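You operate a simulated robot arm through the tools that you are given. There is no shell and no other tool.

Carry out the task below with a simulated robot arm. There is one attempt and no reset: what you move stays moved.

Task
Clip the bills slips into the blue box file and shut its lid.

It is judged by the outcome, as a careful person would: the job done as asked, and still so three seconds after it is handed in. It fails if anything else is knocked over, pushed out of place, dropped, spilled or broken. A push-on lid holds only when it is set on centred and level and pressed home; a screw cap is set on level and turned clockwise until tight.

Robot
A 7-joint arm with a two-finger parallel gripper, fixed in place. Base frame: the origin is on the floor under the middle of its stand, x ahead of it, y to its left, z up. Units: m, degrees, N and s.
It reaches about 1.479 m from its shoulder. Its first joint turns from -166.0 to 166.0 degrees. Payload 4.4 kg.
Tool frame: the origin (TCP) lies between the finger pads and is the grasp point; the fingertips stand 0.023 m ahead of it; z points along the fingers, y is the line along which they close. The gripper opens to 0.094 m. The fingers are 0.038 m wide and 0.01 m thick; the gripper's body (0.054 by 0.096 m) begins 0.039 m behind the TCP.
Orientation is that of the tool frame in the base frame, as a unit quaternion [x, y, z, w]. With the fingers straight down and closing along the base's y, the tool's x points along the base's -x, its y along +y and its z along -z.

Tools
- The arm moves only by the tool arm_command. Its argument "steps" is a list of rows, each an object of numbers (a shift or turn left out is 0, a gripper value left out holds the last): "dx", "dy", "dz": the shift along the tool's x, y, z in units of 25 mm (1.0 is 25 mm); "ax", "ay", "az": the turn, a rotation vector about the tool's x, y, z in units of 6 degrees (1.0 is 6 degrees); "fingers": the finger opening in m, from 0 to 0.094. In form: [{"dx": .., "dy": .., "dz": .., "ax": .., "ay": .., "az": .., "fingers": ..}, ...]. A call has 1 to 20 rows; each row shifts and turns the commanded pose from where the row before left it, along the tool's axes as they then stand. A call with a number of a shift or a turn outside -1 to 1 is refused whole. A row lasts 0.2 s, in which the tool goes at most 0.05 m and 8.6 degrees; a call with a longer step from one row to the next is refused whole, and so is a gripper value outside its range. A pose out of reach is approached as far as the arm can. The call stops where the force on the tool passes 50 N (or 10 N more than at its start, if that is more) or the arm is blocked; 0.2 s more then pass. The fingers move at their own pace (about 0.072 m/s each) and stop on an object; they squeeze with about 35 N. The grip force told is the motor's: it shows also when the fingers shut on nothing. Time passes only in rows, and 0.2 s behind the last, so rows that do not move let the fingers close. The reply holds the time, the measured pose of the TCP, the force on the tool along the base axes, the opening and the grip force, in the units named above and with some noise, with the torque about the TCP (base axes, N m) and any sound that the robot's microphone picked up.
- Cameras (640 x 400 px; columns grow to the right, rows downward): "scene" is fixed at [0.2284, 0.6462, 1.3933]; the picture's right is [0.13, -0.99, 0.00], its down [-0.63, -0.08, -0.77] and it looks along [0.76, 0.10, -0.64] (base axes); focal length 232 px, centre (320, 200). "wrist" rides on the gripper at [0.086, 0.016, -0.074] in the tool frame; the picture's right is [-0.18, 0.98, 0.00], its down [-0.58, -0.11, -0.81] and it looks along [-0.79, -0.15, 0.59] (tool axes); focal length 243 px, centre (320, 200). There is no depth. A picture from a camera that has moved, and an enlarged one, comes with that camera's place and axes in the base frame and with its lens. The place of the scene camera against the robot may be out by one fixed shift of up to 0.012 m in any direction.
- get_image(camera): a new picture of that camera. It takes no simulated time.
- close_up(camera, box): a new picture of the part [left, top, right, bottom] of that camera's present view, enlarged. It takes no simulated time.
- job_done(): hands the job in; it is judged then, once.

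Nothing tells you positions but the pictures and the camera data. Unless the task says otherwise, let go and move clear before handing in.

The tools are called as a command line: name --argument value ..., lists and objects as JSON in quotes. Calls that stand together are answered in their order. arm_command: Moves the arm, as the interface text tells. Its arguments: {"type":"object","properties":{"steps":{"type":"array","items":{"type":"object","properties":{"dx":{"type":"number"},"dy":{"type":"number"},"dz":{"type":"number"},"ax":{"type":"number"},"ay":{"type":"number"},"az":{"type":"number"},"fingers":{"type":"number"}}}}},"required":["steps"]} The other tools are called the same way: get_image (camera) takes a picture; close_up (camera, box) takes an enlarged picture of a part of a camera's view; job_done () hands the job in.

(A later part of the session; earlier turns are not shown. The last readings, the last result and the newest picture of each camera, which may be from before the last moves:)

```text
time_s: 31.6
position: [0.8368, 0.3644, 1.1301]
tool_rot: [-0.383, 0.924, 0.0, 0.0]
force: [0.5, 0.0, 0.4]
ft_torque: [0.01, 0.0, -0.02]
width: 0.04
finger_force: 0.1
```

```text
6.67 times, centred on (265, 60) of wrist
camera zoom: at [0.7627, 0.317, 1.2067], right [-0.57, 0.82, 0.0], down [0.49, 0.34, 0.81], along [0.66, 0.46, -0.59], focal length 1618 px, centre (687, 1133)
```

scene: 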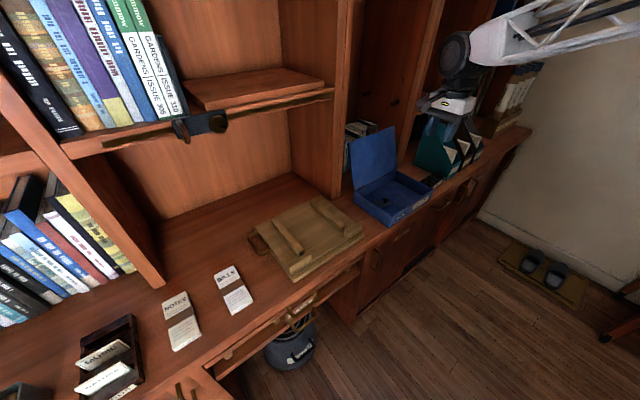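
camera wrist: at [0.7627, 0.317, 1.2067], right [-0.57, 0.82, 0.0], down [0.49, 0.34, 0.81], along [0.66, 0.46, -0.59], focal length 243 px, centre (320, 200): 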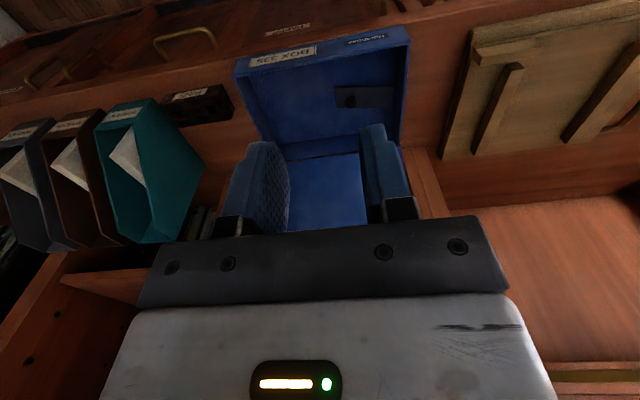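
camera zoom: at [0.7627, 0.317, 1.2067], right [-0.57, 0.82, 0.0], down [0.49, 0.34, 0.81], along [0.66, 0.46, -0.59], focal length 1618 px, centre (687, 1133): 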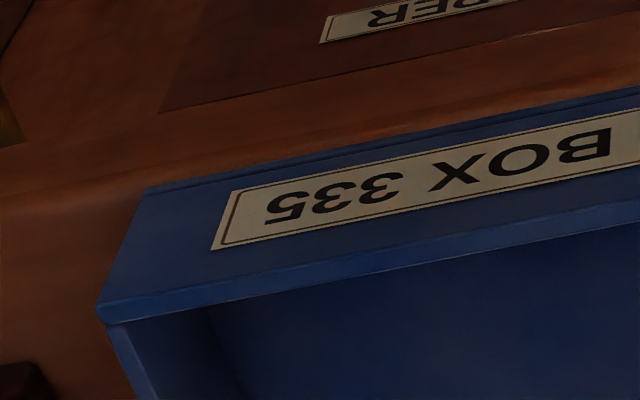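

The box hasn't moved. I'll turn the gripper so the fingers close front-to-back around the knob, with the camera on the right, and hover above it to line up.

arm_command --steps '[{"az": -1, "fingers": 0.05}, {"az": -1}, {"az": -1}, {"az": -1}, {"az": -1}, {"az": -1}, {"az": -1}, {"az": -1}, {"az": -1}, {"az": -1}, {"az": -1}, {"az": -1}, {"az": -1}, {"az": -1}, {"az": -1}]'

arm_command --steps '[{"dy": -0.84, "dx": -0.17, "dz": 0.9}, {"dy": -0.84, "dx": -0.17, "dz": 0.9}, {"dy": -0.84, "dx": -0.17, "dz": 0.9}, {"dy": -0.84, "dx": -0.17, "dz": 0.9}, {"dy": -0.84, "dx": -0.17, "dz": 0.9}, {"dy": -0.84, "dx": -0.17, "dz": 0.9}, {"dy": -0.84, "dx": -0.17, "dz": 0.9}, {}]'

get_image --camera "wrist"

close_up --camera "scene" --box '[320, 70, 520, 240]'

```text
time_s: 34.8
position: [0.8378, 0.3653, 1.1315]
tool_rot: [0.924, -0.381, 0.0, -0.001]
force: [-0.2, -0.5, 0.2]
ft_torque: [-0.03, 0.02, -0.02]
width: 0.0499
finger_force: 0.1
```

```text
time_s: 36.6
position: [0.92, 0.4893, 0.9741]
tool_rot: [0.924, -0.382, 0.0, 0.0]
force: [0.1, 0.5, -0.5]
ft_torque: [0.0, 0.01, 0.01]
width: 0.0498
finger_force: 0.0
```

```text
taken
camera wrist: at [0.9686, 0.4177, 1.0499], right [-0.82, -0.57, 0.0], down [-0.33, 0.49, 0.81], along [-0.46, 0.67, -0.59], focal length 243 px, centre (320, 200)
```

wrist: 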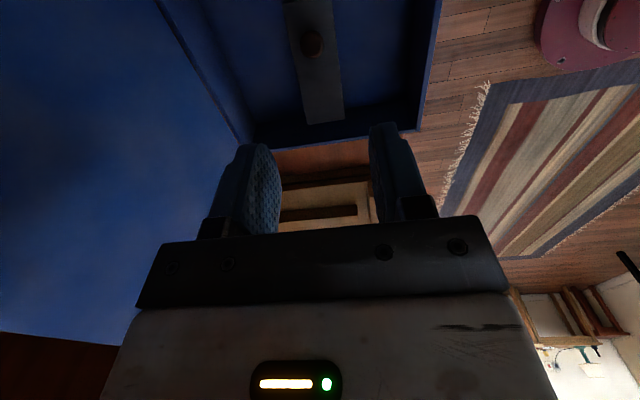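

```text
2.35 times, centred on (420, 155) of scene
camera zoom: at [0.2284, 0.6462, 1.3933], right [0.13, -0.99, 0.0], down [-0.63, -0.08, -0.77], along [0.76, 0.1, -0.64], focal length 546 px, centre (85, 306)
```

zoom: 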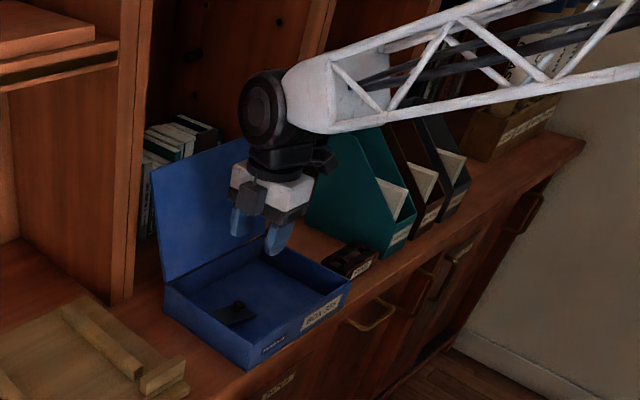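

close_up --camera "wrist" --box '[230, 0, 430, 130]'

close_up --camera "wrist" --box '[270, 0, 360, 130]'

```text
3.08 times, centred on (330, 65) of wrist
camera zoom: at [0.9686, 0.4177, 1.0499], right [-0.82, -0.57, 0.0], down [-0.33, 0.49, 0.81], along [-0.46, 0.67, -0.59], focal length 746 px, centre (289, 615)
```

zoom: 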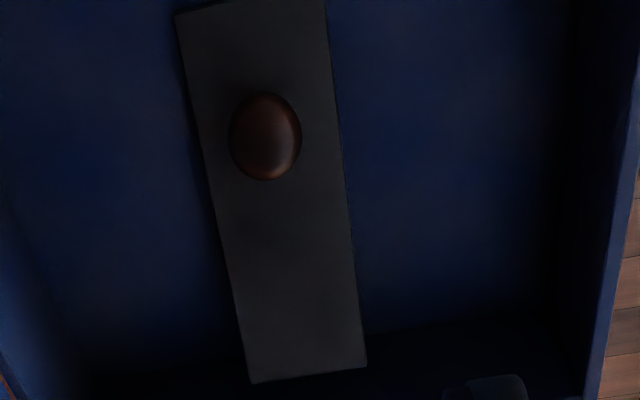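

```text
3.08 times, centred on (315, 65) of wrist
camera zoom: at [0.9686, 0.4177, 1.0499], right [-0.82, -0.57, 0.0], down [-0.33, 0.49, 0.81], along [-0.46, 0.67, -0.59], focal length 746 px, centre (335, 615)
```

zoom: 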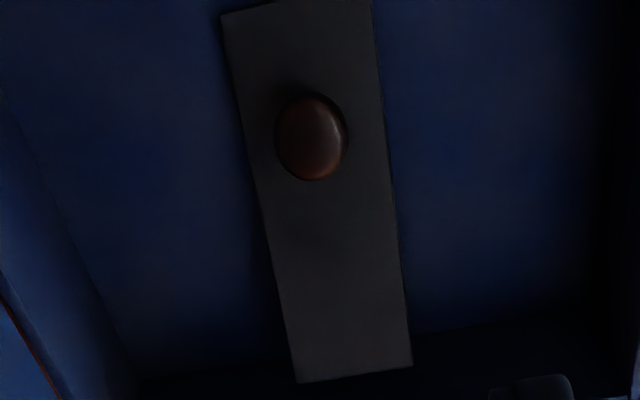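

The knob is at about u=0.308, w=1.0005 (desk-aligned coordinates), with its head at z≈0.84; the flap hinges at u≈0.242, z≈0.846. I'll descend around the knob and check just before gripping.

arm_command --steps '[{"dx": 0.136, "dy": -0.16, "dz": 0.7, "fingers": 0.04}, {"dz": 1}, {"dz": 1}, {"dz": 0.9}, {}]'

get_image --camera "wrist"

close_up --camera "scene" --box '[345, 150, 445, 235]'

```text
time_s: 37.8
position: [0.9257, 0.4907, 0.8841]
tool_rot: [0.924, -0.383, 0.0, 0.0]
force: [0.6, 0.0, -0.5]
ft_torque: [-0.02, 0.01, -0.01]
width: 0.0401
finger_force: 0.1
```

```text
taken
camera wrist: at [0.975, 0.4189, 0.9596], right [-0.82, -0.57, 0.0], down [-0.33, 0.49, 0.81], along [-0.46, 0.67, -0.59], focal length 243 px, centre (320, 200)
```

wrist: 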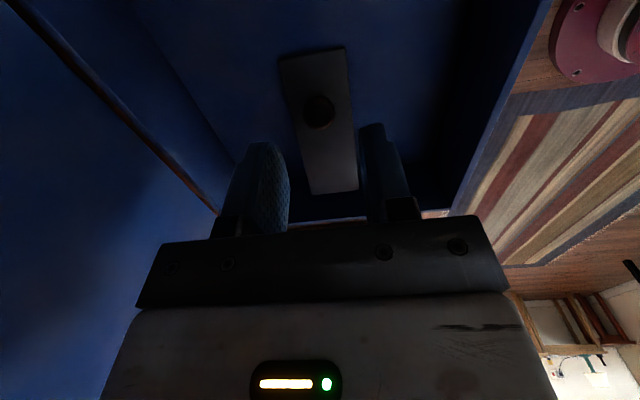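

```text
4.71 times, centred on (395, 192) of scene
camera zoom: at [0.2284, 0.6462, 1.3933], right [0.13, -0.99, 0.0], down [-0.63, -0.08, -0.77], along [0.76, 0.1, -0.64], focal length 1091 px, centre (-33, 235)
```

zoom: 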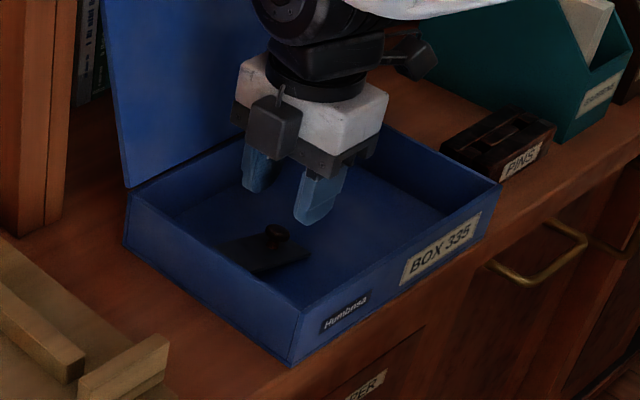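

The gripper is centred on the knob front-to-back, but the knob looks slightly lower than I estimated. I'll descend in small steps and check from both cameras.

arm_command --steps '[{"dz": 0.5}, {"dz": 0.4}, {"dz": 0.3}, {}]'

close_up --camera "wrist" --box '[230, 80, 410, 230]'

close_up --camera "scene" --box '[360, 165, 420, 215]'

```text
time_s: 38.8
position: [0.9256, 0.4904, 0.8528]
tool_rot: [0.924, -0.383, 0.0, 0.0]
force: [0.4, 0.4, 0.8]
ft_torque: [0.02, -0.01, -0.04]
width: 0.0398
finger_force: 0.0
```

```text
2.67 times, centred on (320, 155) of wrist
camera zoom: at [0.9745, 0.4183, 0.9292], right [-0.82, -0.57, 0.0], down [-0.33, 0.49, 0.81], along [-0.46, 0.66, -0.59], focal length 647 px, centre (320, 320)
```

zoom: 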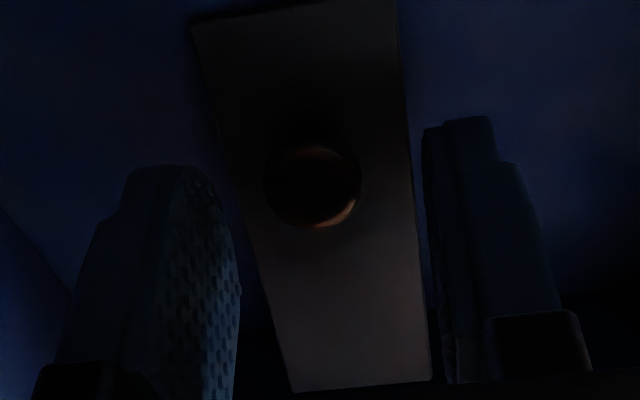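

```text
8.00 times, centred on (390, 190) of scene
camera zoom: at [0.2284, 0.6462, 1.3933], right [0.13, -0.99, 0.0], down [-0.63, -0.08, -0.77], along [0.76, 0.1, -0.64], focal length 1855 px, centre (-240, 280)
```

zoom: 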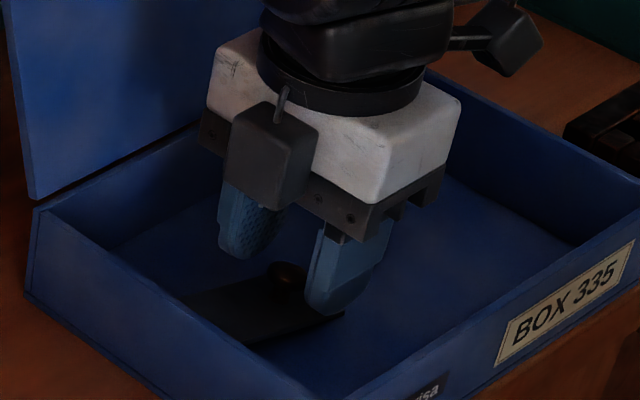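

The knob's head is level with the fingertips and centred between them. I'll go 6 mm lower and close; the final width will tell me what I've gripped.

arm_command --steps '[{"dz": 0.24}, {"fingers": 0.03}, {}, {"fingers": 0.012}, {}, {}]'

close_up --camera "wrist" --box '[230, 80, 410, 230]'

close_up --camera "scene" --box '[360, 165, 420, 215]'

```text
time_s: 40.2
position: [0.9261, 0.4902, 0.8501]
tool_rot: [0.924, -0.383, 0.0, 0.0]
force: [5.7, 6.6, 2.2]
ft_torque: [0.24, 0.02, 0.02]
width: 0.0186
finger_force: 35.1
```

```text
2.67 times, centred on (320, 155) of wrist
camera zoom: at [0.9745, 0.4184, 0.9237], right [-0.82, -0.57, 0.0], down [-0.33, 0.49, 0.81], along [-0.46, 0.67, -0.59], focal length 647 px, centre (320, 320)
```

zoom: 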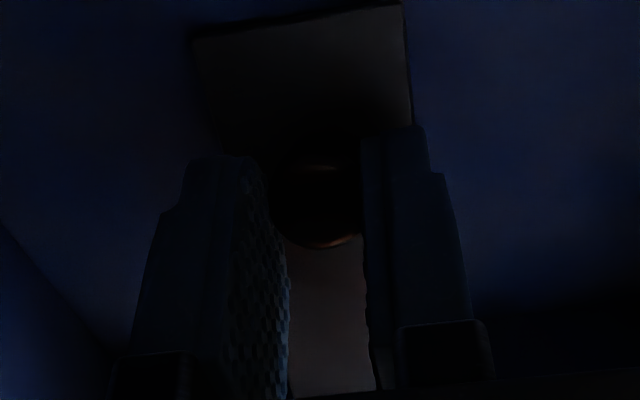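

```text
8.00 times, centred on (390, 190) of scene
camera zoom: at [0.2284, 0.6462, 1.3933], right [0.13, -0.99, 0.0], down [-0.63, -0.08, -0.77], along [0.76, 0.1, -0.64], focal length 1855 px, centre (-240, 280)
```

zoom: 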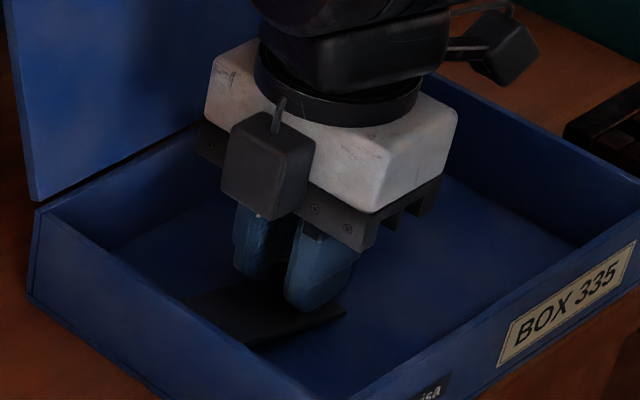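

I have the knob, at 18.6 mm width. I'll ease the small sideways load and swing the flap up about its hinge, turning the tool with it for the first 30°.

arm_command --steps '[{"dy": -0.05}, {"dx": -0.025, "dz": -0.148, "ay": 0.5}, {"dx": -0.025, "dz": -0.148, "ay": 0.5}, {"dx": -0.025, "dz": -0.148, "ay": 0.5}, {"dx": -0.025, "dz": -0.148, "ay": 0.5}, {"dx": -0.025, "dz": -0.148, "ay": 0.5}]'

close_up --camera "scene" --box '[345, 150, 445, 235]'

get_image --camera "wrist"

```text
time_s: 41.6
position: [0.9235, 0.4957, 0.8661]
tool_rot: [0.916, -0.379, 0.121, 0.05]
force: [-0.1, 0.0, 0.1]
ft_torque: [-0.2, -0.21, 0.0]
width: 0.0184
finger_force: 34.9
```

```text
4.71 times, centred on (395, 192) of scene
camera zoom: at [0.2284, 0.6462, 1.3933], right [0.13, -0.99, 0.0], down [-0.63, -0.08, -0.77], along [0.76, 0.1, -0.64], focal length 1091 px, centre (-33, 235)
```

zoom: 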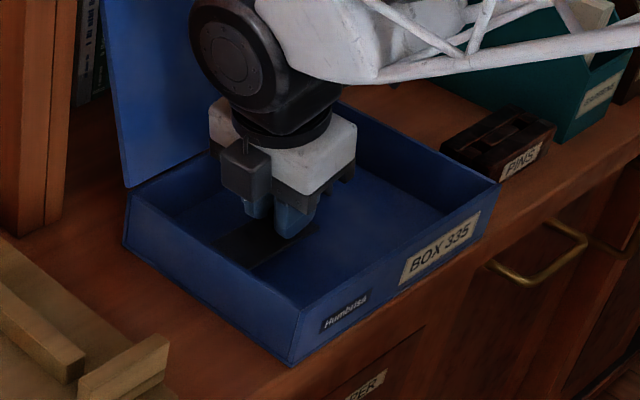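

```text
taken
camera wrist: at [0.9559, 0.4392, 0.9614], right [-0.82, -0.57, -0.05], down [-0.47, 0.62, 0.63], along [-0.33, 0.54, -0.78], focal length 243 px, centre (320, 200)
```

wrist: 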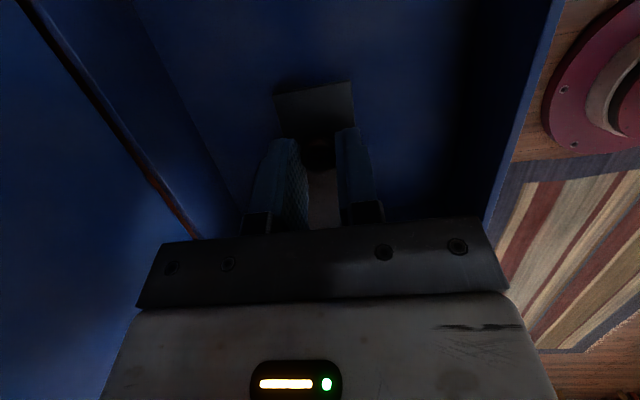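

The flap lifts with almost no resistance. I'll continue the swing to about 60°.

arm_command --steps '[{"dx": -0.025, "dz": -0.148, "ay": 0.5}, {"dx": -0.025, "dz": -0.148, "ay": 0.5}, {"dx": -0.025, "dz": -0.148, "ay": 0.5}, {"dx": -0.025, "dz": -0.148, "ay": 0.5}, {"dx": -0.025, "dz": -0.148, "ay": 0.5}, {"dx": -0.025, "dz": -0.148, "ay": 0.5}, {"dx": -0.025, "dz": -0.148, "ay": 0.5}, {"dx": -0.025, "dz": -0.148, "ay": 0.5}, {"dx": -0.025, "dz": -0.148, "ay": 0.5}, {"dx": -0.025, "dz": -0.148, "ay": 0.5}, {"dx": -0.025, "dz": -0.148, "ay": 0.5}, {"dx": -0.025, "dz": -0.148, "ay": 0.5}, {"dx": -0.025, "dz": -0.148, "ay": 0.5}, {"dx": -0.025, "dz": -0.148, "ay": 0.5}, {"dx": -0.025, "dz": -0.148, "ay": 0.5}]'

close_up --camera "scene" --box '[320, 110, 450, 235]'

get_image --camera "wrist"

```text
time_s: 44.8
position: [0.8966, 0.5221, 0.9056]
tool_rot: [0.8, -0.331, 0.462, 0.191]
force: [0.1, -0.8, -0.1]
ft_torque: [0.02, -0.07, -0.19]
width: 0.0187
finger_force: 35.3
```

```text
3.20 times, centred on (385, 172) of scene
camera zoom: at [0.2284, 0.6462, 1.3933], right [0.13, -0.99, 0.0], down [-0.63, -0.08, -0.77], along [0.76, 0.1, -0.64], focal length 742 px, centre (112, 288)
```

zoom: 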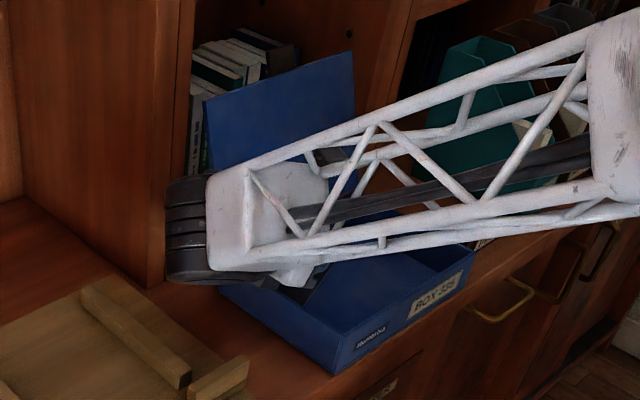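

```text
taken
camera wrist: at [0.8691, 0.5265, 1.0187], right [-0.76, -0.63, -0.16], down [-0.62, 0.78, -0.1], along [0.19, 0.02, -0.98], focal length 243 px, centre (320, 200)
```

wrist: 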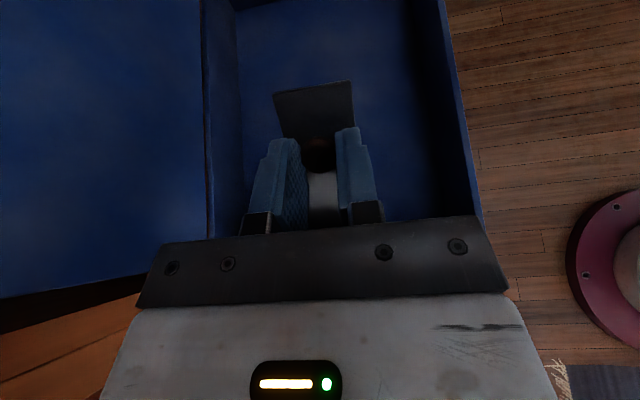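

The flap is now about 44° above level. I'll release the knob here without moving away, to see whether the flap stays up or falls back.

arm_command --steps '[{"fingers": 0.026}, {}, {}]'

get_image --camera "wrist"

```text
time_s: 45.6
position: [0.8963, 0.5222, 0.9055]
tool_rot: [0.8, -0.331, 0.462, 0.191]
force: [-0.1, -0.9, -0.3]
ft_torque: [0.04, -0.02, 0.0]
width: 0.0261
finger_force: 0.0
```

```text
taken
camera wrist: at [0.8691, 0.5268, 1.0188], right [-0.76, -0.63, -0.16], down [-0.62, 0.78, -0.1], along [0.19, 0.02, -0.98], focal length 243 px, centre (320, 200)
```

wrist: 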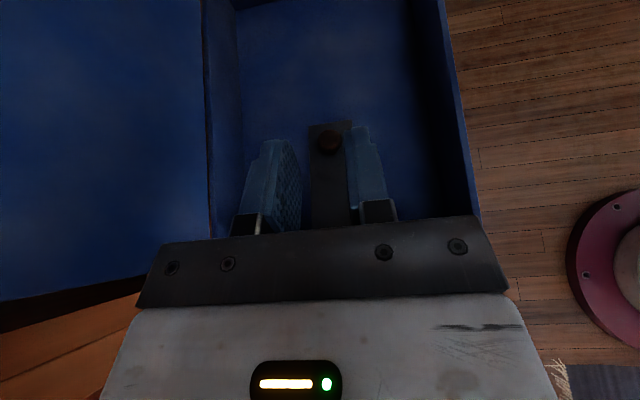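

The flap falls back when released at 44°, so it needs to go past vertical to stay. I'll retrace the arc, re-grip the knob, and swing further, letting the knob pivot in the pads at the end.

arm_command --steps '[{"fingers": 0.04}, {}, {"dx": 0.0262, "dz": 0.2978, "ay": -1}, {"dx": 0.0262, "dz": 0.2978, "ay": -1}, {"dx": 0.0262, "dz": 0.2978, "ay": -1}, {"dx": 0.0262, "dz": 0.2978, "ay": -1}, {"dx": 0.0262, "dz": 0.2978, "ay": -1}, {"dx": 0.0262, "dz": 0.2978, "ay": -1}, {"dx": 0.0262, "dz": 0.2978, "ay": -1}, {"dx": 0.0262, "dz": 0.2978, "ay": -1}, {"dx": 0.0262, "dz": 0.2978, "ay": -1}, {"dx": 0.0262, "dz": 0.2978, "ay": -1}, {}]'

close_up --camera "wrist" --box '[230, 80, 410, 230]'

close_up --camera "scene" --box '[345, 150, 445, 235]'

```text
time_s: 48.4
position: [0.9264, 0.4903, 0.8495]
tool_rot: [0.924, -0.382, -0.001, -0.001]
force: [1.1, 0.4, 0.7]
ft_torque: [0.02, 0.01, 0.01]
width: 0.0399
finger_force: 0.0
```

```text
2.67 times, centred on (320, 155) of wrist
camera zoom: at [0.9756, 0.4192, 0.9245], right [-0.82, -0.57, 0.0], down [-0.33, 0.49, 0.81], along [-0.46, 0.67, -0.59], focal length 647 px, centre (320, 320)
```

zoom: 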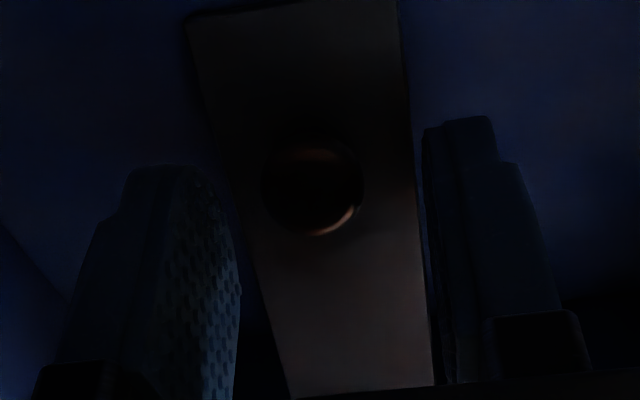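

```text
4.71 times, centred on (395, 192) of scene
camera zoom: at [0.2284, 0.6462, 1.3933], right [0.13, -0.99, 0.0], down [-0.63, -0.08, -0.77], along [0.76, 0.1, -0.64], focal length 1091 px, centre (-33, 235)
```

zoom: 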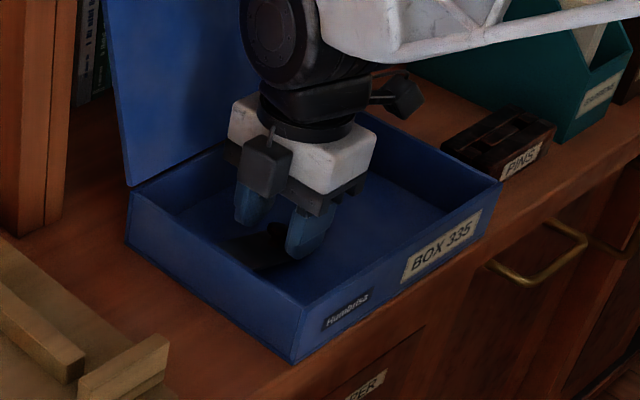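

Back around the knob with the box still in place. I'll grip again and lift to 60°.

arm_command --steps '[{"dy": -0.03, "dz": 0.04, "fingers": 0.012}, {}, {}, {}]'

arm_command --steps '[{"dx": -0.025, "dz": -0.148, "ay": 0.5}, {"dx": -0.025, "dz": -0.148, "ay": 0.5}, {"dx": -0.025, "dz": -0.148, "ay": 0.5}, {"dx": -0.025, "dz": -0.148, "ay": 0.5}, {"dx": -0.025, "dz": -0.148, "ay": 0.5}, {"dx": -0.025, "dz": -0.148, "ay": 0.5}, {"dx": -0.025, "dz": -0.148, "ay": 0.5}, {"dx": -0.025, "dz": -0.148, "ay": 0.5}, {"dx": -0.025, "dz": -0.148, "ay": 0.5}, {"dx": -0.025, "dz": -0.148, "ay": 0.5}, {"dx": -0.025, "dz": -0.148, "ay": 0.5}, {"dx": -0.025, "dz": -0.148, "ay": 0.5}, {"dx": -0.025, "dz": -0.148, "ay": 0.5}, {"dx": -0.025, "dz": -0.148, "ay": 0.5}, {"dx": -0.025, "dz": -0.148, "ay": 0.5}, {"dx": -0.025, "dz": -0.148, "ay": 0.5}, {"dx": -0.025, "dz": -0.148, "ay": 0.5}, {"dx": -0.025, "dz": -0.148, "ay": 0.5}, {"dx": -0.025, "dz": -0.148, "ay": 0.5}, {"dx": -0.025, "dz": -0.148, "ay": 0.5}]'

get_image --camera "wrist"

get_image --camera "scene"

```text
time_s: 49.4
position: [0.9276, 0.4907, 0.8485]
tool_rot: [0.924, -0.383, 0.0, -0.001]
force: [-11.4, -8.6, 10.1]
ft_torque: [0.24, 0.63, -0.01]
width: 0.0183
finger_force: 35.0
```

```text
time_s: 53.6
position: [0.896, 0.5232, 0.9042]
tool_rot: [0.8, -0.331, 0.462, 0.191]
force: [2.5, -0.7, -4.9]
ft_torque: [-0.15, -0.05, 0.07]
width: 0.0187
finger_force: 35.6
```

```text
taken
camera wrist: at [0.8686, 0.5263, 1.0185], right [-0.76, -0.63, -0.16], down [-0.62, 0.78, -0.1], along [0.19, 0.02, -0.98], focal length 243 px, centre (320, 200)
```

wrist: 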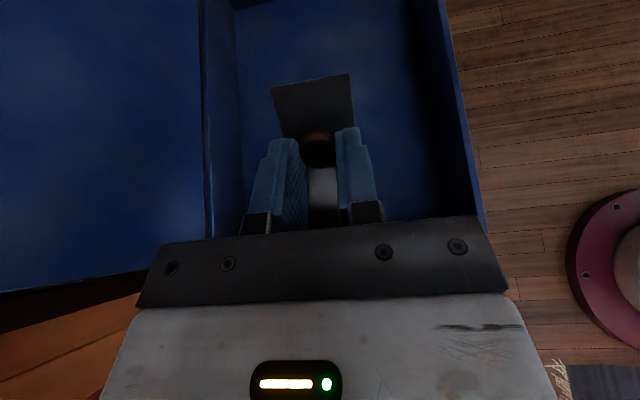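

```text
taken
```

scene: 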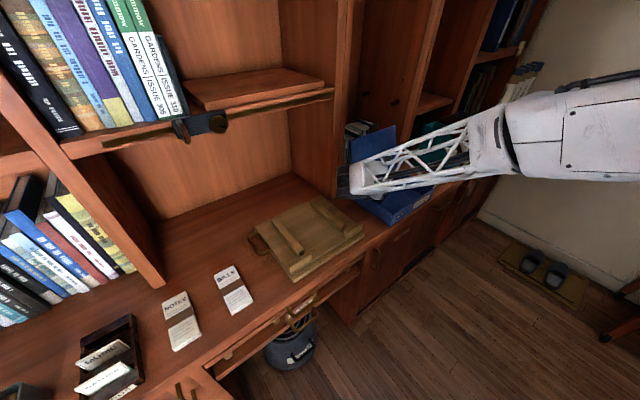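

The flap is at 44° again. I'll carry the knob on along its arc with the tool tilt fixed, checking halfway.

arm_command --steps '[{"dx": 0.017, "dz": -0.249}, {"dx": -0.005, "dz": -0.249}, {"dx": -0.026, "dz": -0.248}, {"dx": -0.048, "dz": -0.245}, {"dx": -0.069, "dz": -0.24}, {"dx": -0.09, "dz": -0.233}]'

get_image --camera "wrist"

close_up --camera "scene" --box '[320, 110, 450, 235]'

```text
time_s: 55.0
position: [0.8736, 0.5464, 0.9185]
tool_rot: [0.8, -0.332, 0.462, 0.191]
force: [2.5, -2.0, -5.0]
ft_torque: [-0.2, -0.27, -0.03]
width: 0.0184
finger_force: 35.4
```

```text
taken
camera wrist: at [0.845, 0.5507, 1.032], right [-0.76, -0.63, -0.16], down [-0.62, 0.78, -0.1], along [0.19, 0.02, -0.98], focal length 243 px, centre (320, 200)
```

wrist: 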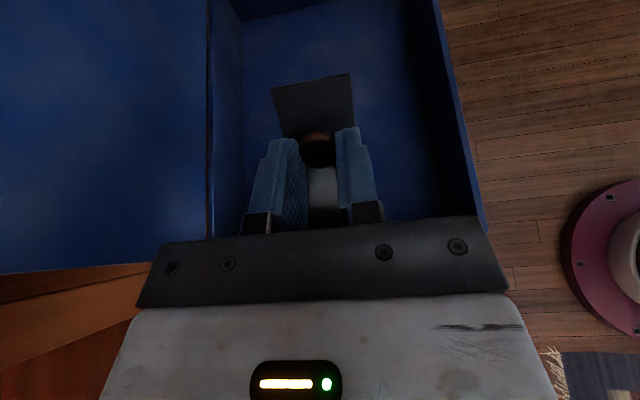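

```text
3.20 times, centred on (385, 172) of scene
camera zoom: at [0.2284, 0.6462, 1.3933], right [0.13, -0.99, 0.0], down [-0.63, -0.08, -0.77], along [0.76, 0.1, -0.64], focal length 742 px, centre (112, 288)
```

zoom: 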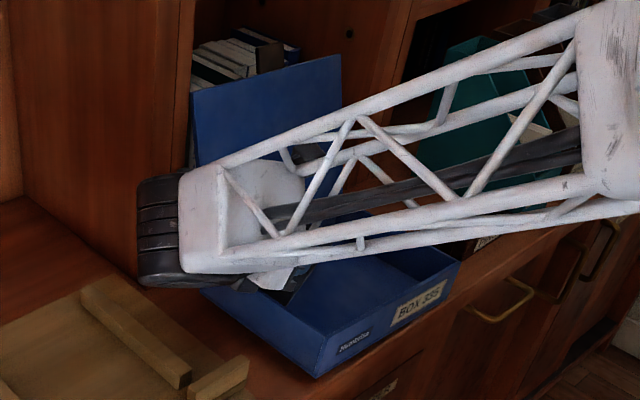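

The knob didn't pivot in the pads; instead the box slid left by 2–3 cm. I'll reverse those moves to bring the box back, then check.

arm_command --steps '[{"dx": 0.09, "dz": 0.233}, {"dx": 0.069, "dz": 0.24}, {"dx": 0.048, "dz": 0.245}, {"dx": 0.026, "dz": 0.248}, {"dx": 0.005, "dz": 0.249}, {"dx": -0.017, "dz": 0.249}, {}]'

get_image --camera "wrist"

close_up --camera "scene" --box '[320, 110, 450, 235]'

```text
time_s: 56.6
position: [0.8958, 0.522, 0.9048]
tool_rot: [0.8, -0.332, 0.462, 0.192]
force: [-1.0, -0.5, -4.1]
ft_torque: [0.0, -0.01, -0.06]
width: 0.0186
finger_force: 34.8
```

```text
taken
camera wrist: at [0.8686, 0.527, 1.0179], right [-0.76, -0.63, -0.16], down [-0.62, 0.78, -0.1], along [0.19, 0.02, -0.98], focal length 243 px, centre (320, 200)
```

wrist: 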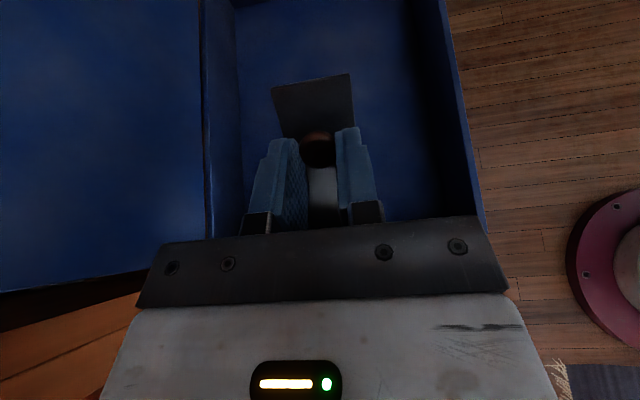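

```text
3.20 times, centred on (385, 172) of scene
camera zoom: at [0.2284, 0.6462, 1.3933], right [0.13, -0.99, 0.0], down [-0.63, -0.08, -0.77], along [0.76, 0.1, -0.64], focal length 742 px, centre (112, 288)
```

zoom: 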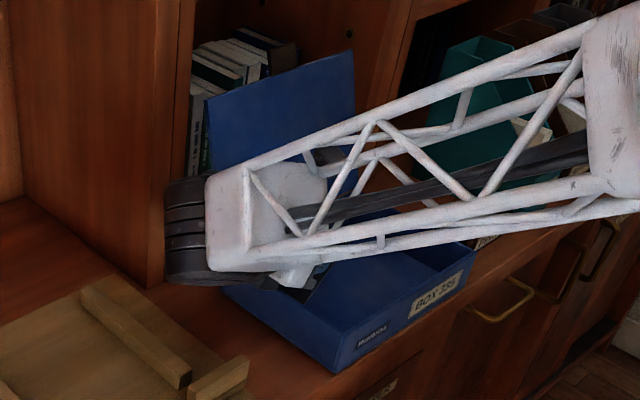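

The box is back where it was. I'll continue with the tool turning along with the flap, which doesn't load the box, up to a 75° tilt.

arm_command --steps '[{"dx": -0.025, "dz": -0.148, "ay": 0.5}, {"dx": -0.025, "dz": -0.148, "ay": 0.5}, {"dx": -0.025, "dz": -0.148, "ay": 0.5}, {"dx": -0.025, "dz": -0.148, "ay": 0.5}, {"dx": -0.025, "dz": -0.148, "ay": 0.5}, {}]'

get_image --camera "wrist"

close_up --camera "scene" --box '[320, 110, 450, 235]'

```text
time_s: 58.0
position: [0.8845, 0.5346, 0.9106]
tool_rot: [0.733, -0.303, 0.563, 0.233]
force: [0.8, -0.6, -5.8]
ft_torque: [-0.13, -0.12, 0.02]
width: 0.0188
finger_force: 35.2
```

```text
taken
camera wrist: at [0.8358, 0.5599, 1.0141], right [-0.73, -0.66, -0.18], down [-0.58, 0.73, -0.35], along [0.36, -0.15, -0.92], focal length 243 px, centre (320, 200)
```

wrist: 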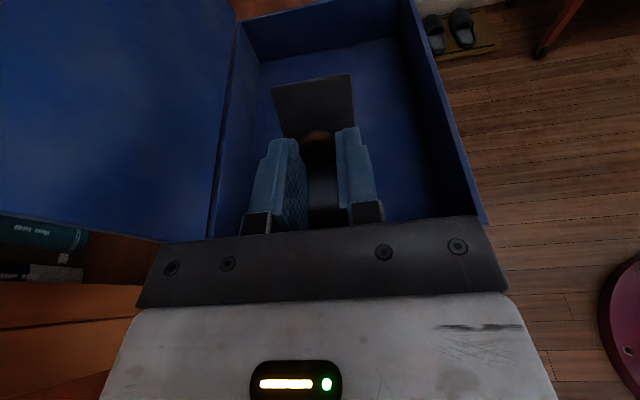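

```text
3.20 times, centred on (385, 172) of scene
camera zoom: at [0.2284, 0.6462, 1.3933], right [0.13, -0.99, 0.0], down [-0.63, -0.08, -0.77], along [0.76, 0.1, -0.64], focal length 742 px, centre (112, 288)
```

zoom: 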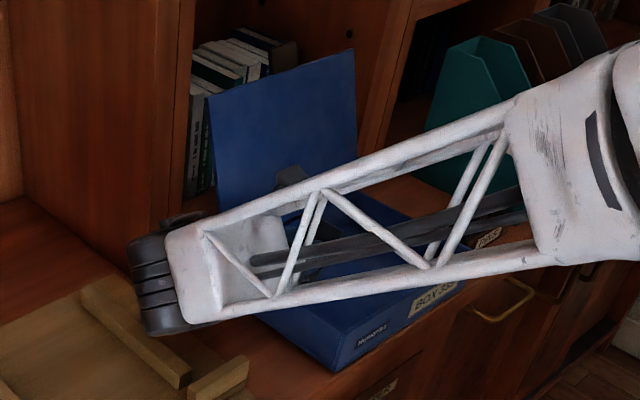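

The flap is now at about 59° and the box hasn't moved. I'll press slightly down on the knob to hold the box on the desk while the knob pivots past vertical, with three small moves and then a check.

arm_command --steps '[{"dx": -0.058, "dz": 0.016}, {"dx": -0.058, "dz": 0.016}, {"dx": 0.009, "dz": -0.125}, {"dx": 0.008, "dz": -0.124}, {"dx": -0.003, "dz": -0.125}, {"dx": -0.002, "dz": -0.125}]'

get_image --camera "wrist"

close_up --camera "scene" --box '[320, 110, 450, 235]'

```text
time_s: 59.4
position: [0.8768, 0.5439, 0.9095]
tool_rot: [0.733, -0.304, 0.562, 0.234]
force: [2.4, -1.0, -4.5]
ft_torque: [-0.09, -0.13, -0.03]
width: 0.0186
finger_force: 35.0
```

```text
taken
camera wrist: at [0.8282, 0.5684, 1.0137], right [-0.73, -0.66, -0.18], down [-0.58, 0.73, -0.35], along [0.36, -0.15, -0.92], focal length 243 px, centre (320, 200)
```

wrist: 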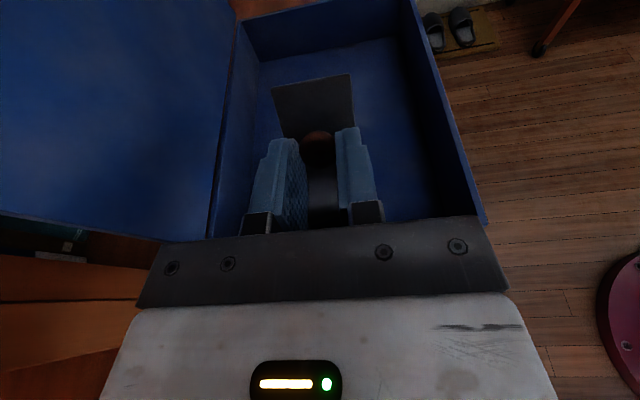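

```text
3.20 times, centred on (385, 172) of scene
camera zoom: at [0.2284, 0.6462, 1.3933], right [0.13, -0.99, 0.0], down [-0.63, -0.08, -0.77], along [0.76, 0.1, -0.64], focal length 742 px, centre (112, 288)
```

zoom: 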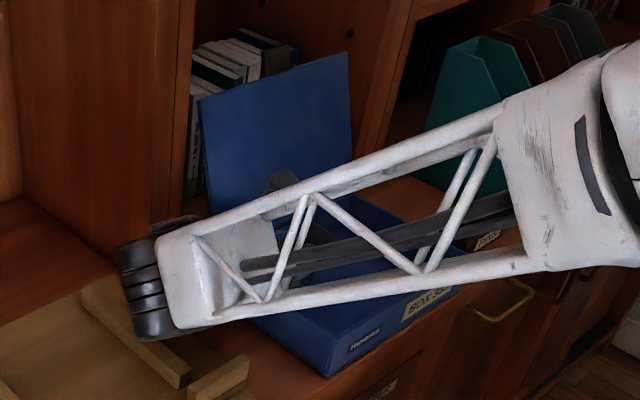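

The box crept left again because the tool is carrying part of its weight. I'll move back, then lower the tool until that lift is gone before trying to pivot.

arm_command --steps '[{"dx": 0.002, "dz": 0.125}, {"dx": 0.003, "dz": 0.125}, {"dx": 0.0, "dz": 0.125}, {"dx": 0.0, "dz": 0.125}, {"dx": -0.1, "dz": 0.025}, {"dx": -0.1, "dz": 0.025}, {}]'

close_up --camera "scene" --box '[320, 110, 450, 235]'

```text
time_s: 61.0
position: [0.8838, 0.5364, 0.9039]
tool_rot: [0.733, -0.304, 0.563, 0.232]
force: [-8.8, -9.4, 17.4]
ft_torque: [0.02, 0.09, -0.26]
width: 0.0185
finger_force: 35.2
```

```text
3.20 times, centred on (385, 172) of scene
camera zoom: at [0.2284, 0.6462, 1.3933], right [0.13, -0.99, 0.0], down [-0.63, -0.08, -0.77], along [0.76, 0.1, -0.64], focal length 742 px, centre (112, 288)
```

zoom: 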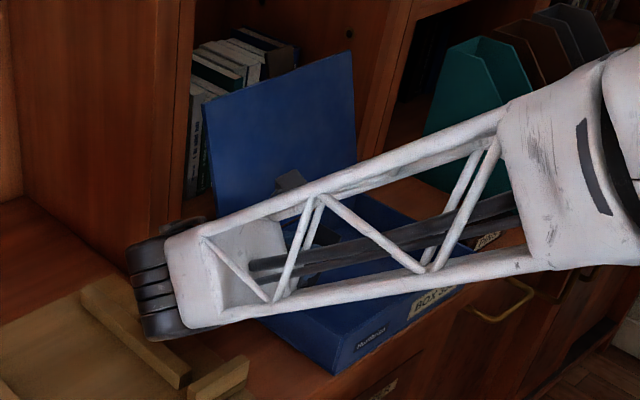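

Now I'm pressing down about 17 N. I'll relieve the front-back load by 2 mm and try the pivot again in small steps.

arm_command --steps '[{"dy": 0.08}, {}, {"dx": 0.009, "dz": -0.125}, {"dx": 0.008, "dz": -0.124}, {"dx": -0.003, "dz": -0.125}, {"dx": -0.002, "dz": -0.125}]'

get_image --camera "wrist"

close_up --camera "scene" --box '[320, 110, 450, 235]'

```text
time_s: 62.4
position: [0.8724, 0.543, 0.9029]
tool_rot: [0.733, -0.303, 0.562, 0.234]
force: [0.9, -1.4, -4.8]
ft_torque: [-0.14, -0.14, -0.01]
width: 0.0186
finger_force: 35.0
```

```text
taken
camera wrist: at [0.8254, 0.5673, 1.0073], right [-0.73, -0.66, -0.18], down [-0.58, 0.73, -0.35], along [0.36, -0.15, -0.92], focal length 243 px, centre (320, 200)
```

wrist: 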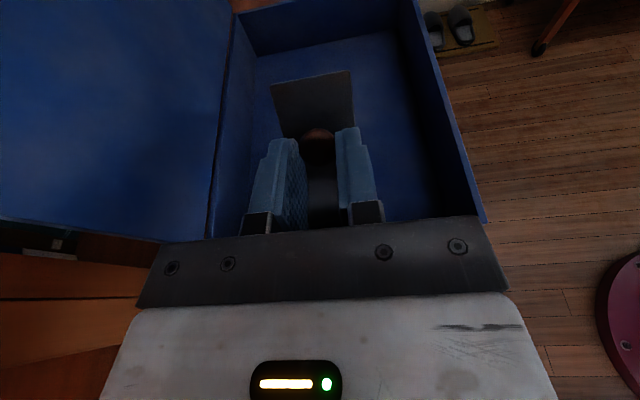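

```text
3.20 times, centred on (385, 172) of scene
camera zoom: at [0.2284, 0.6462, 1.3933], right [0.13, -0.99, 0.0], down [-0.63, -0.08, -0.77], along [0.76, 0.1, -0.64], focal length 742 px, centre (112, 288)
```

zoom: 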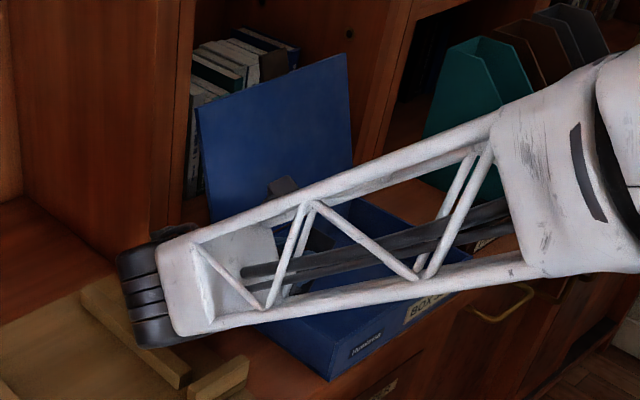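

The pads hold the knob too firmly to pivot, and the light box slides instead. I'll bring the box back and lower the flap, then re-grip with the gripper leaning right so it can turn with the flap the whole way past vertical.

arm_command --steps '[{"dx": 0.031, "dz": 0.12}, {"dx": 0.031, "dz": 0.12}, {"dx": 0.031, "dz": 0.12}, {"dx": 0.031, "dz": 0.12}, {}]'

close_up --camera "scene" --box '[320, 110, 450, 235]'

```text
time_s: 63.6
position: [0.8827, 0.5327, 0.905]
tool_rot: [0.734, -0.303, 0.562, 0.232]
force: [-1.3, 0.1, -3.9]
ft_torque: [0.06, 0.09, 0.0]
width: 0.0183
finger_force: 35.3
```

```text
3.20 times, centred on (385, 172) of scene
camera zoom: at [0.2284, 0.6462, 1.3933], right [0.13, -0.99, 0.0], down [-0.63, -0.08, -0.77], along [0.76, 0.1, -0.64], focal length 742 px, centre (112, 288)
```

zoom: 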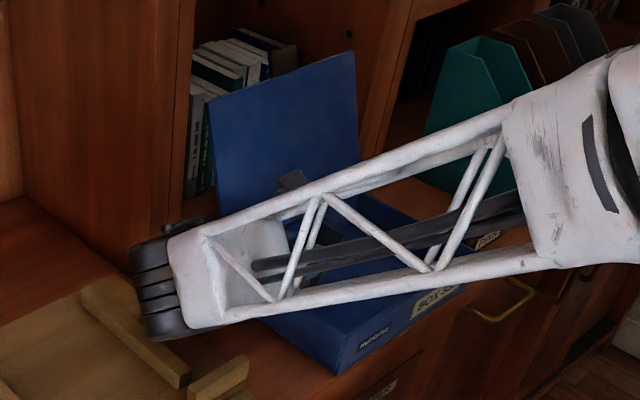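

arm_command --steps '[{"dx": 0.0262, "dz": 0.2978, "ay": -1}, {"dx": 0.0262, "dz": 0.2978, "ay": -1}, {"dx": 0.0262, "dz": 0.2978, "ay": -1}, {"dx": 0.0262, "dz": 0.2978, "ay": -1}, {"dx": 0.0262, "dz": 0.2978, "ay": -1}, {"dx": 0.0262, "dz": 0.2978, "ay": -1}, {"dx": 0.0262, "dz": 0.2978, "ay": -1}, {"dx": 0.0262, "dz": 0.2978, "ay": -1}, {"dx": 0.0262, "dz": 0.2978, "ay": -1}, {"dx": 0.0262, "dz": 0.2978, "ay": -1}, {"dx": 0.0262, "dz": 0.2978, "ay": -1}]'

get_image --camera "wrist"

close_up --camera "scene" --box '[345, 150, 445, 235]'

```text
time_s: 66.0
position: [0.9243, 0.4918, 0.856]
tool_rot: [0.921, -0.381, 0.071, 0.03]
force: [-2.5, 0.6, 8.3]
ft_torque: [0.41, 0.38, -0.05]
width: 0.0187
finger_force: 34.9
```

```text
taken
camera wrist: at [0.9644, 0.4287, 0.9434], right [-0.82, -0.57, -0.03], down [-0.42, 0.57, 0.71], along [-0.38, 0.59, -0.71], focal length 243 px, centre (320, 200)
```

wrist: 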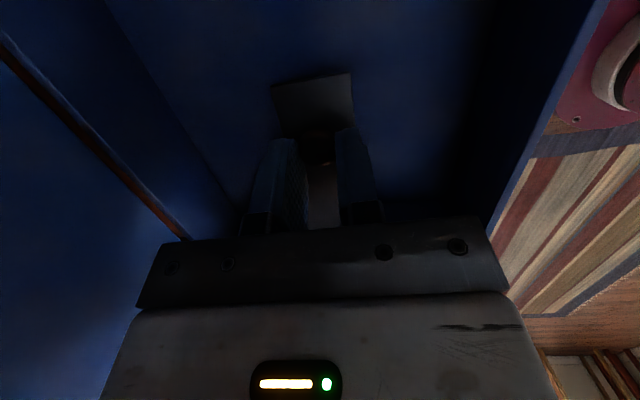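

```text
4.71 times, centred on (395, 192) of scene
camera zoom: at [0.2284, 0.6462, 1.3933], right [0.13, -0.99, 0.0], down [-0.63, -0.08, -0.77], along [0.76, 0.1, -0.64], focal length 1091 px, centre (-33, 235)
```

zoom: 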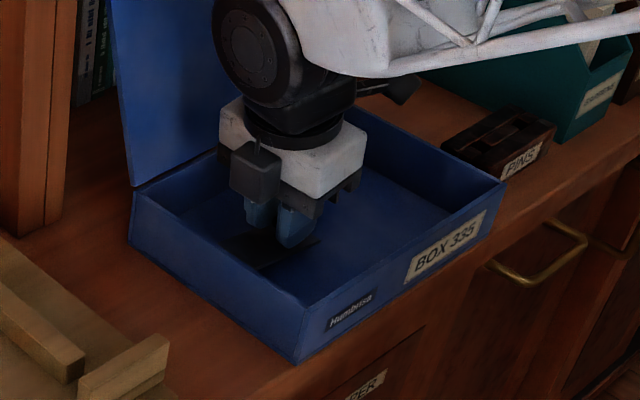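

The flap is back down and the box is within about 4 mm of its original place. I'll release, rise, and re-orient with the camera on the other side, leaning the gripper to the right.

arm_command --steps '[{"fingers": 0.045}, {}, {"dz": -0.6}, {"dz": -1}, {"dz": -1}, {"dz": -1}, {"dz": -1}, {"dz": -1}, {"dz": -1}, {"ay": -0.9}, {}]'

arm_command --steps '[{"az": 1}, {"az": 1}, {"az": 1}, {"az": 1}, {"az": 1}, {"az": 1}, {"az": 1}, {"az": 1}, {"az": 1}, {"az": 1}, {"az": 1}, {"az": 1}, {"az": 1}, {"az": 1}, {"az": 1}]'

arm_command --steps '[{"az": 1}, {"az": 1}, {"az": 1}, {"az": 1}, {"az": 1}, {"az": 1}, {"az": 1}, {"az": 1}, {"az": 1}, {"az": 1}, {"az": 1}, {"az": 1}, {"az": 1}, {"az": 1}, {"az": 1}]'

get_image --camera "wrist"

close_up --camera "scene" --box '[345, 150, 445, 235]'

```text
time_s: 68.4
position: [0.9072, 0.5085, 1.0183]
tool_rot: [0.923, -0.383, 0.029, 0.012]
force: [-0.6, 0.0, 0.2]
ft_torque: [-0.03, -0.01, 0.01]
width: 0.0449
finger_force: 0.2
```

```text
time_s: 71.6
position: [0.9067, 0.5098, 1.0198]
tool_rot: [-0.382, 0.924, -0.029, 0.012]
force: [-0.7, 0.2, -0.3]
ft_torque: [0.0, 0.01, -0.01]
width: 0.045
finger_force: 0.0
```

```text
time_s: 74.8
position: [0.9063, 0.5105, 1.019]
tool_rot: [0.383, 0.923, -0.012, 0.03]
force: [0.1, 0.6, 0.6]
ft_torque: [-0.04, 0.0, -0.01]
width: 0.0447
finger_force: 0.0
```

```text
taken
camera wrist: at [0.853, 0.5865, 1.0887], right [0.83, 0.56, 0.01], down [0.3, -0.45, 0.84], along [0.48, -0.69, -0.54], focal length 243 px, centre (320, 200)
```

wrist: 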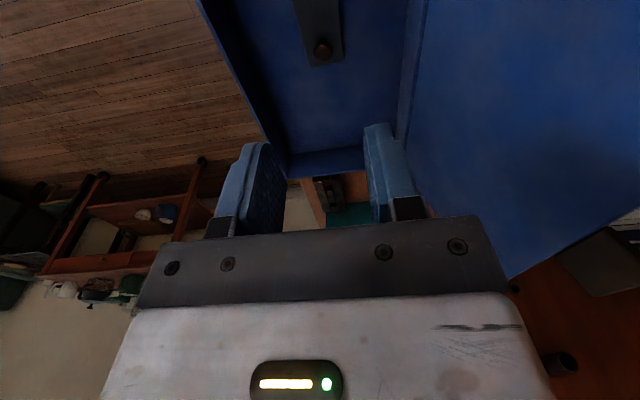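

```text
4.71 times, centred on (395, 192) of scene
camera zoom: at [0.2284, 0.6462, 1.3933], right [0.13, -0.99, 0.0], down [-0.63, -0.08, -0.77], along [0.76, 0.1, -0.64], focal length 1091 px, centre (-33, 235)
```

zoom: 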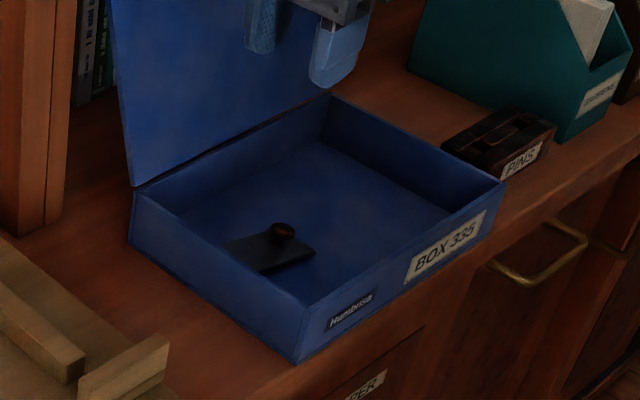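

close_up --camera "wrist" --box '[270, 0, 380, 80]'

```text
5.00 times, centred on (325, 40) of wrist
camera zoom: at [0.853, 0.5865, 1.0887], right [0.83, 0.56, 0.01], down [0.3, -0.45, 0.84], along [0.48, -0.69, -0.54], focal length 1213 px, centre (295, 1000)
```

zoom: 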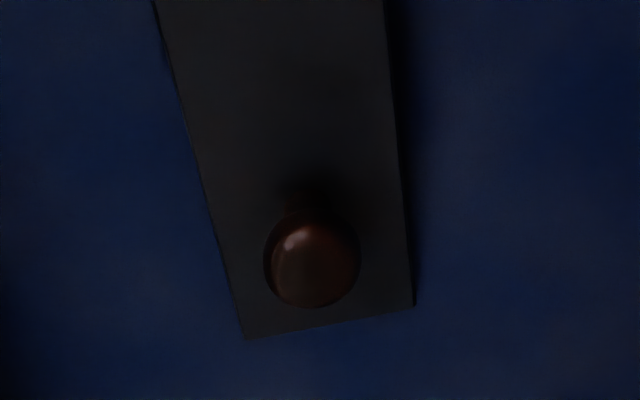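

The knob is at u=0.3137, w=1.001, z≈0.832, agreeing with my prediction. I'll tilt the gripper 55° to the right and come down toward it.

arm_command --steps '[{"ay": 1}, {"ay": 1}, {"ay": 1}, {"ay": 1}, {"ay": 1}, {"ay": 1}, {"ay": 1}, {"ay": 1}, {"ay": 1}, {"ay": 0.78}, {"dx": -0.74, "dz": 0.06}, {"dx": -0.74, "dz": 0.06}, {"dx": -0.74, "dz": 0.06}, {"dx": -0.74, "dz": 0.06}, {"dx": -0.74, "dz": 0.06}, {}]'

get_image --camera "wrist"

get_image --camera "scene"

```text
time_s: 78.2
position: [0.9384, 0.4782, 0.9375]
tool_rot: [0.339, 0.819, 0.177, -0.428]
force: [0.8, 0.1, 0.4]
ft_torque: [0.01, 0.01, -0.01]
width: 0.045
finger_force: 0.1
```

```text
taken
camera wrist: at [0.9581, 0.4813, 1.0524], right [0.77, 0.62, -0.15], down [0.63, -0.78, -0.02], along [-0.13, -0.08, -0.99], focal length 243 px, centre (320, 200)
```

wrist: 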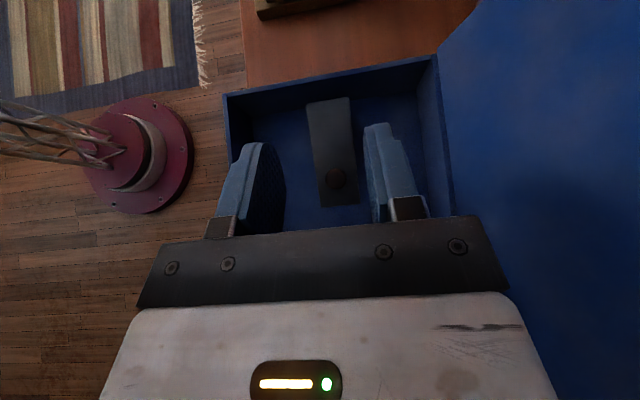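

```text
taken
```

scene: 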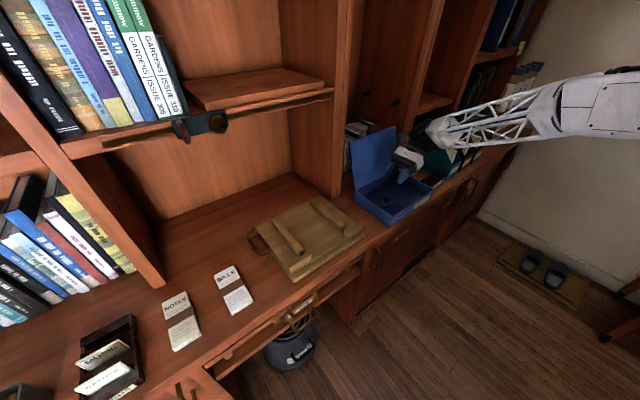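

The top-down wrist view shows the knob lined up between the fingers. I'll descend most of the way and check.

arm_command --steps '[{"dx": -0.7, "dz": 0.475}, {"dx": -0.7, "dz": 0.475}, {"dx": -0.7, "dz": 0.475}, {"dx": -0.55, "dz": 0.375}, {}]'

get_image --camera "wrist"

close_up --camera "scene" --box '[350, 110, 480, 225]'

```text
time_s: 79.4
position: [0.9406, 0.4744, 0.8575]
tool_rot: [0.339, 0.819, 0.177, -0.428]
force: [0.0, 0.1, -0.3]
ft_torque: [0.01, -0.01, 0.02]
width: 0.0452
finger_force: 0.1
```

```text
taken
camera wrist: at [0.959, 0.4786, 0.973], right [0.77, 0.62, -0.15], down [0.63, -0.78, -0.02], along [-0.13, -0.08, -0.99], focal length 243 px, centre (320, 200)
```

wrist: 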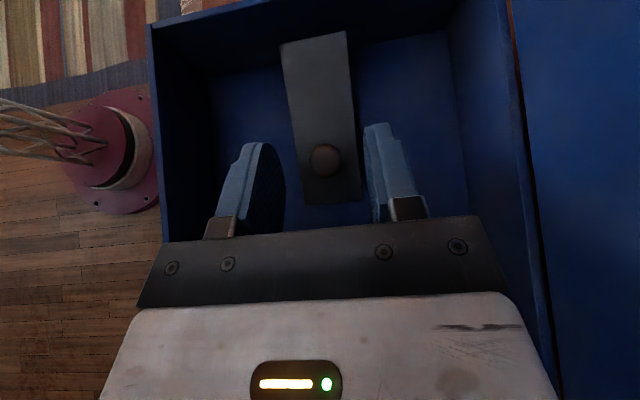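

```text
3.48 times, centred on (415, 168) of scene
camera zoom: at [0.2284, 0.6462, 1.3933], right [0.13, -0.99, 0.0], down [-0.63, -0.08, -0.77], along [0.76, 0.1, -0.64], focal length 806 px, centre (-10, 313)
```

zoom: 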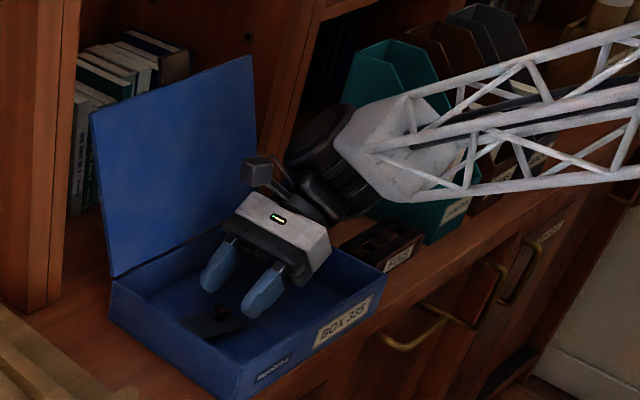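

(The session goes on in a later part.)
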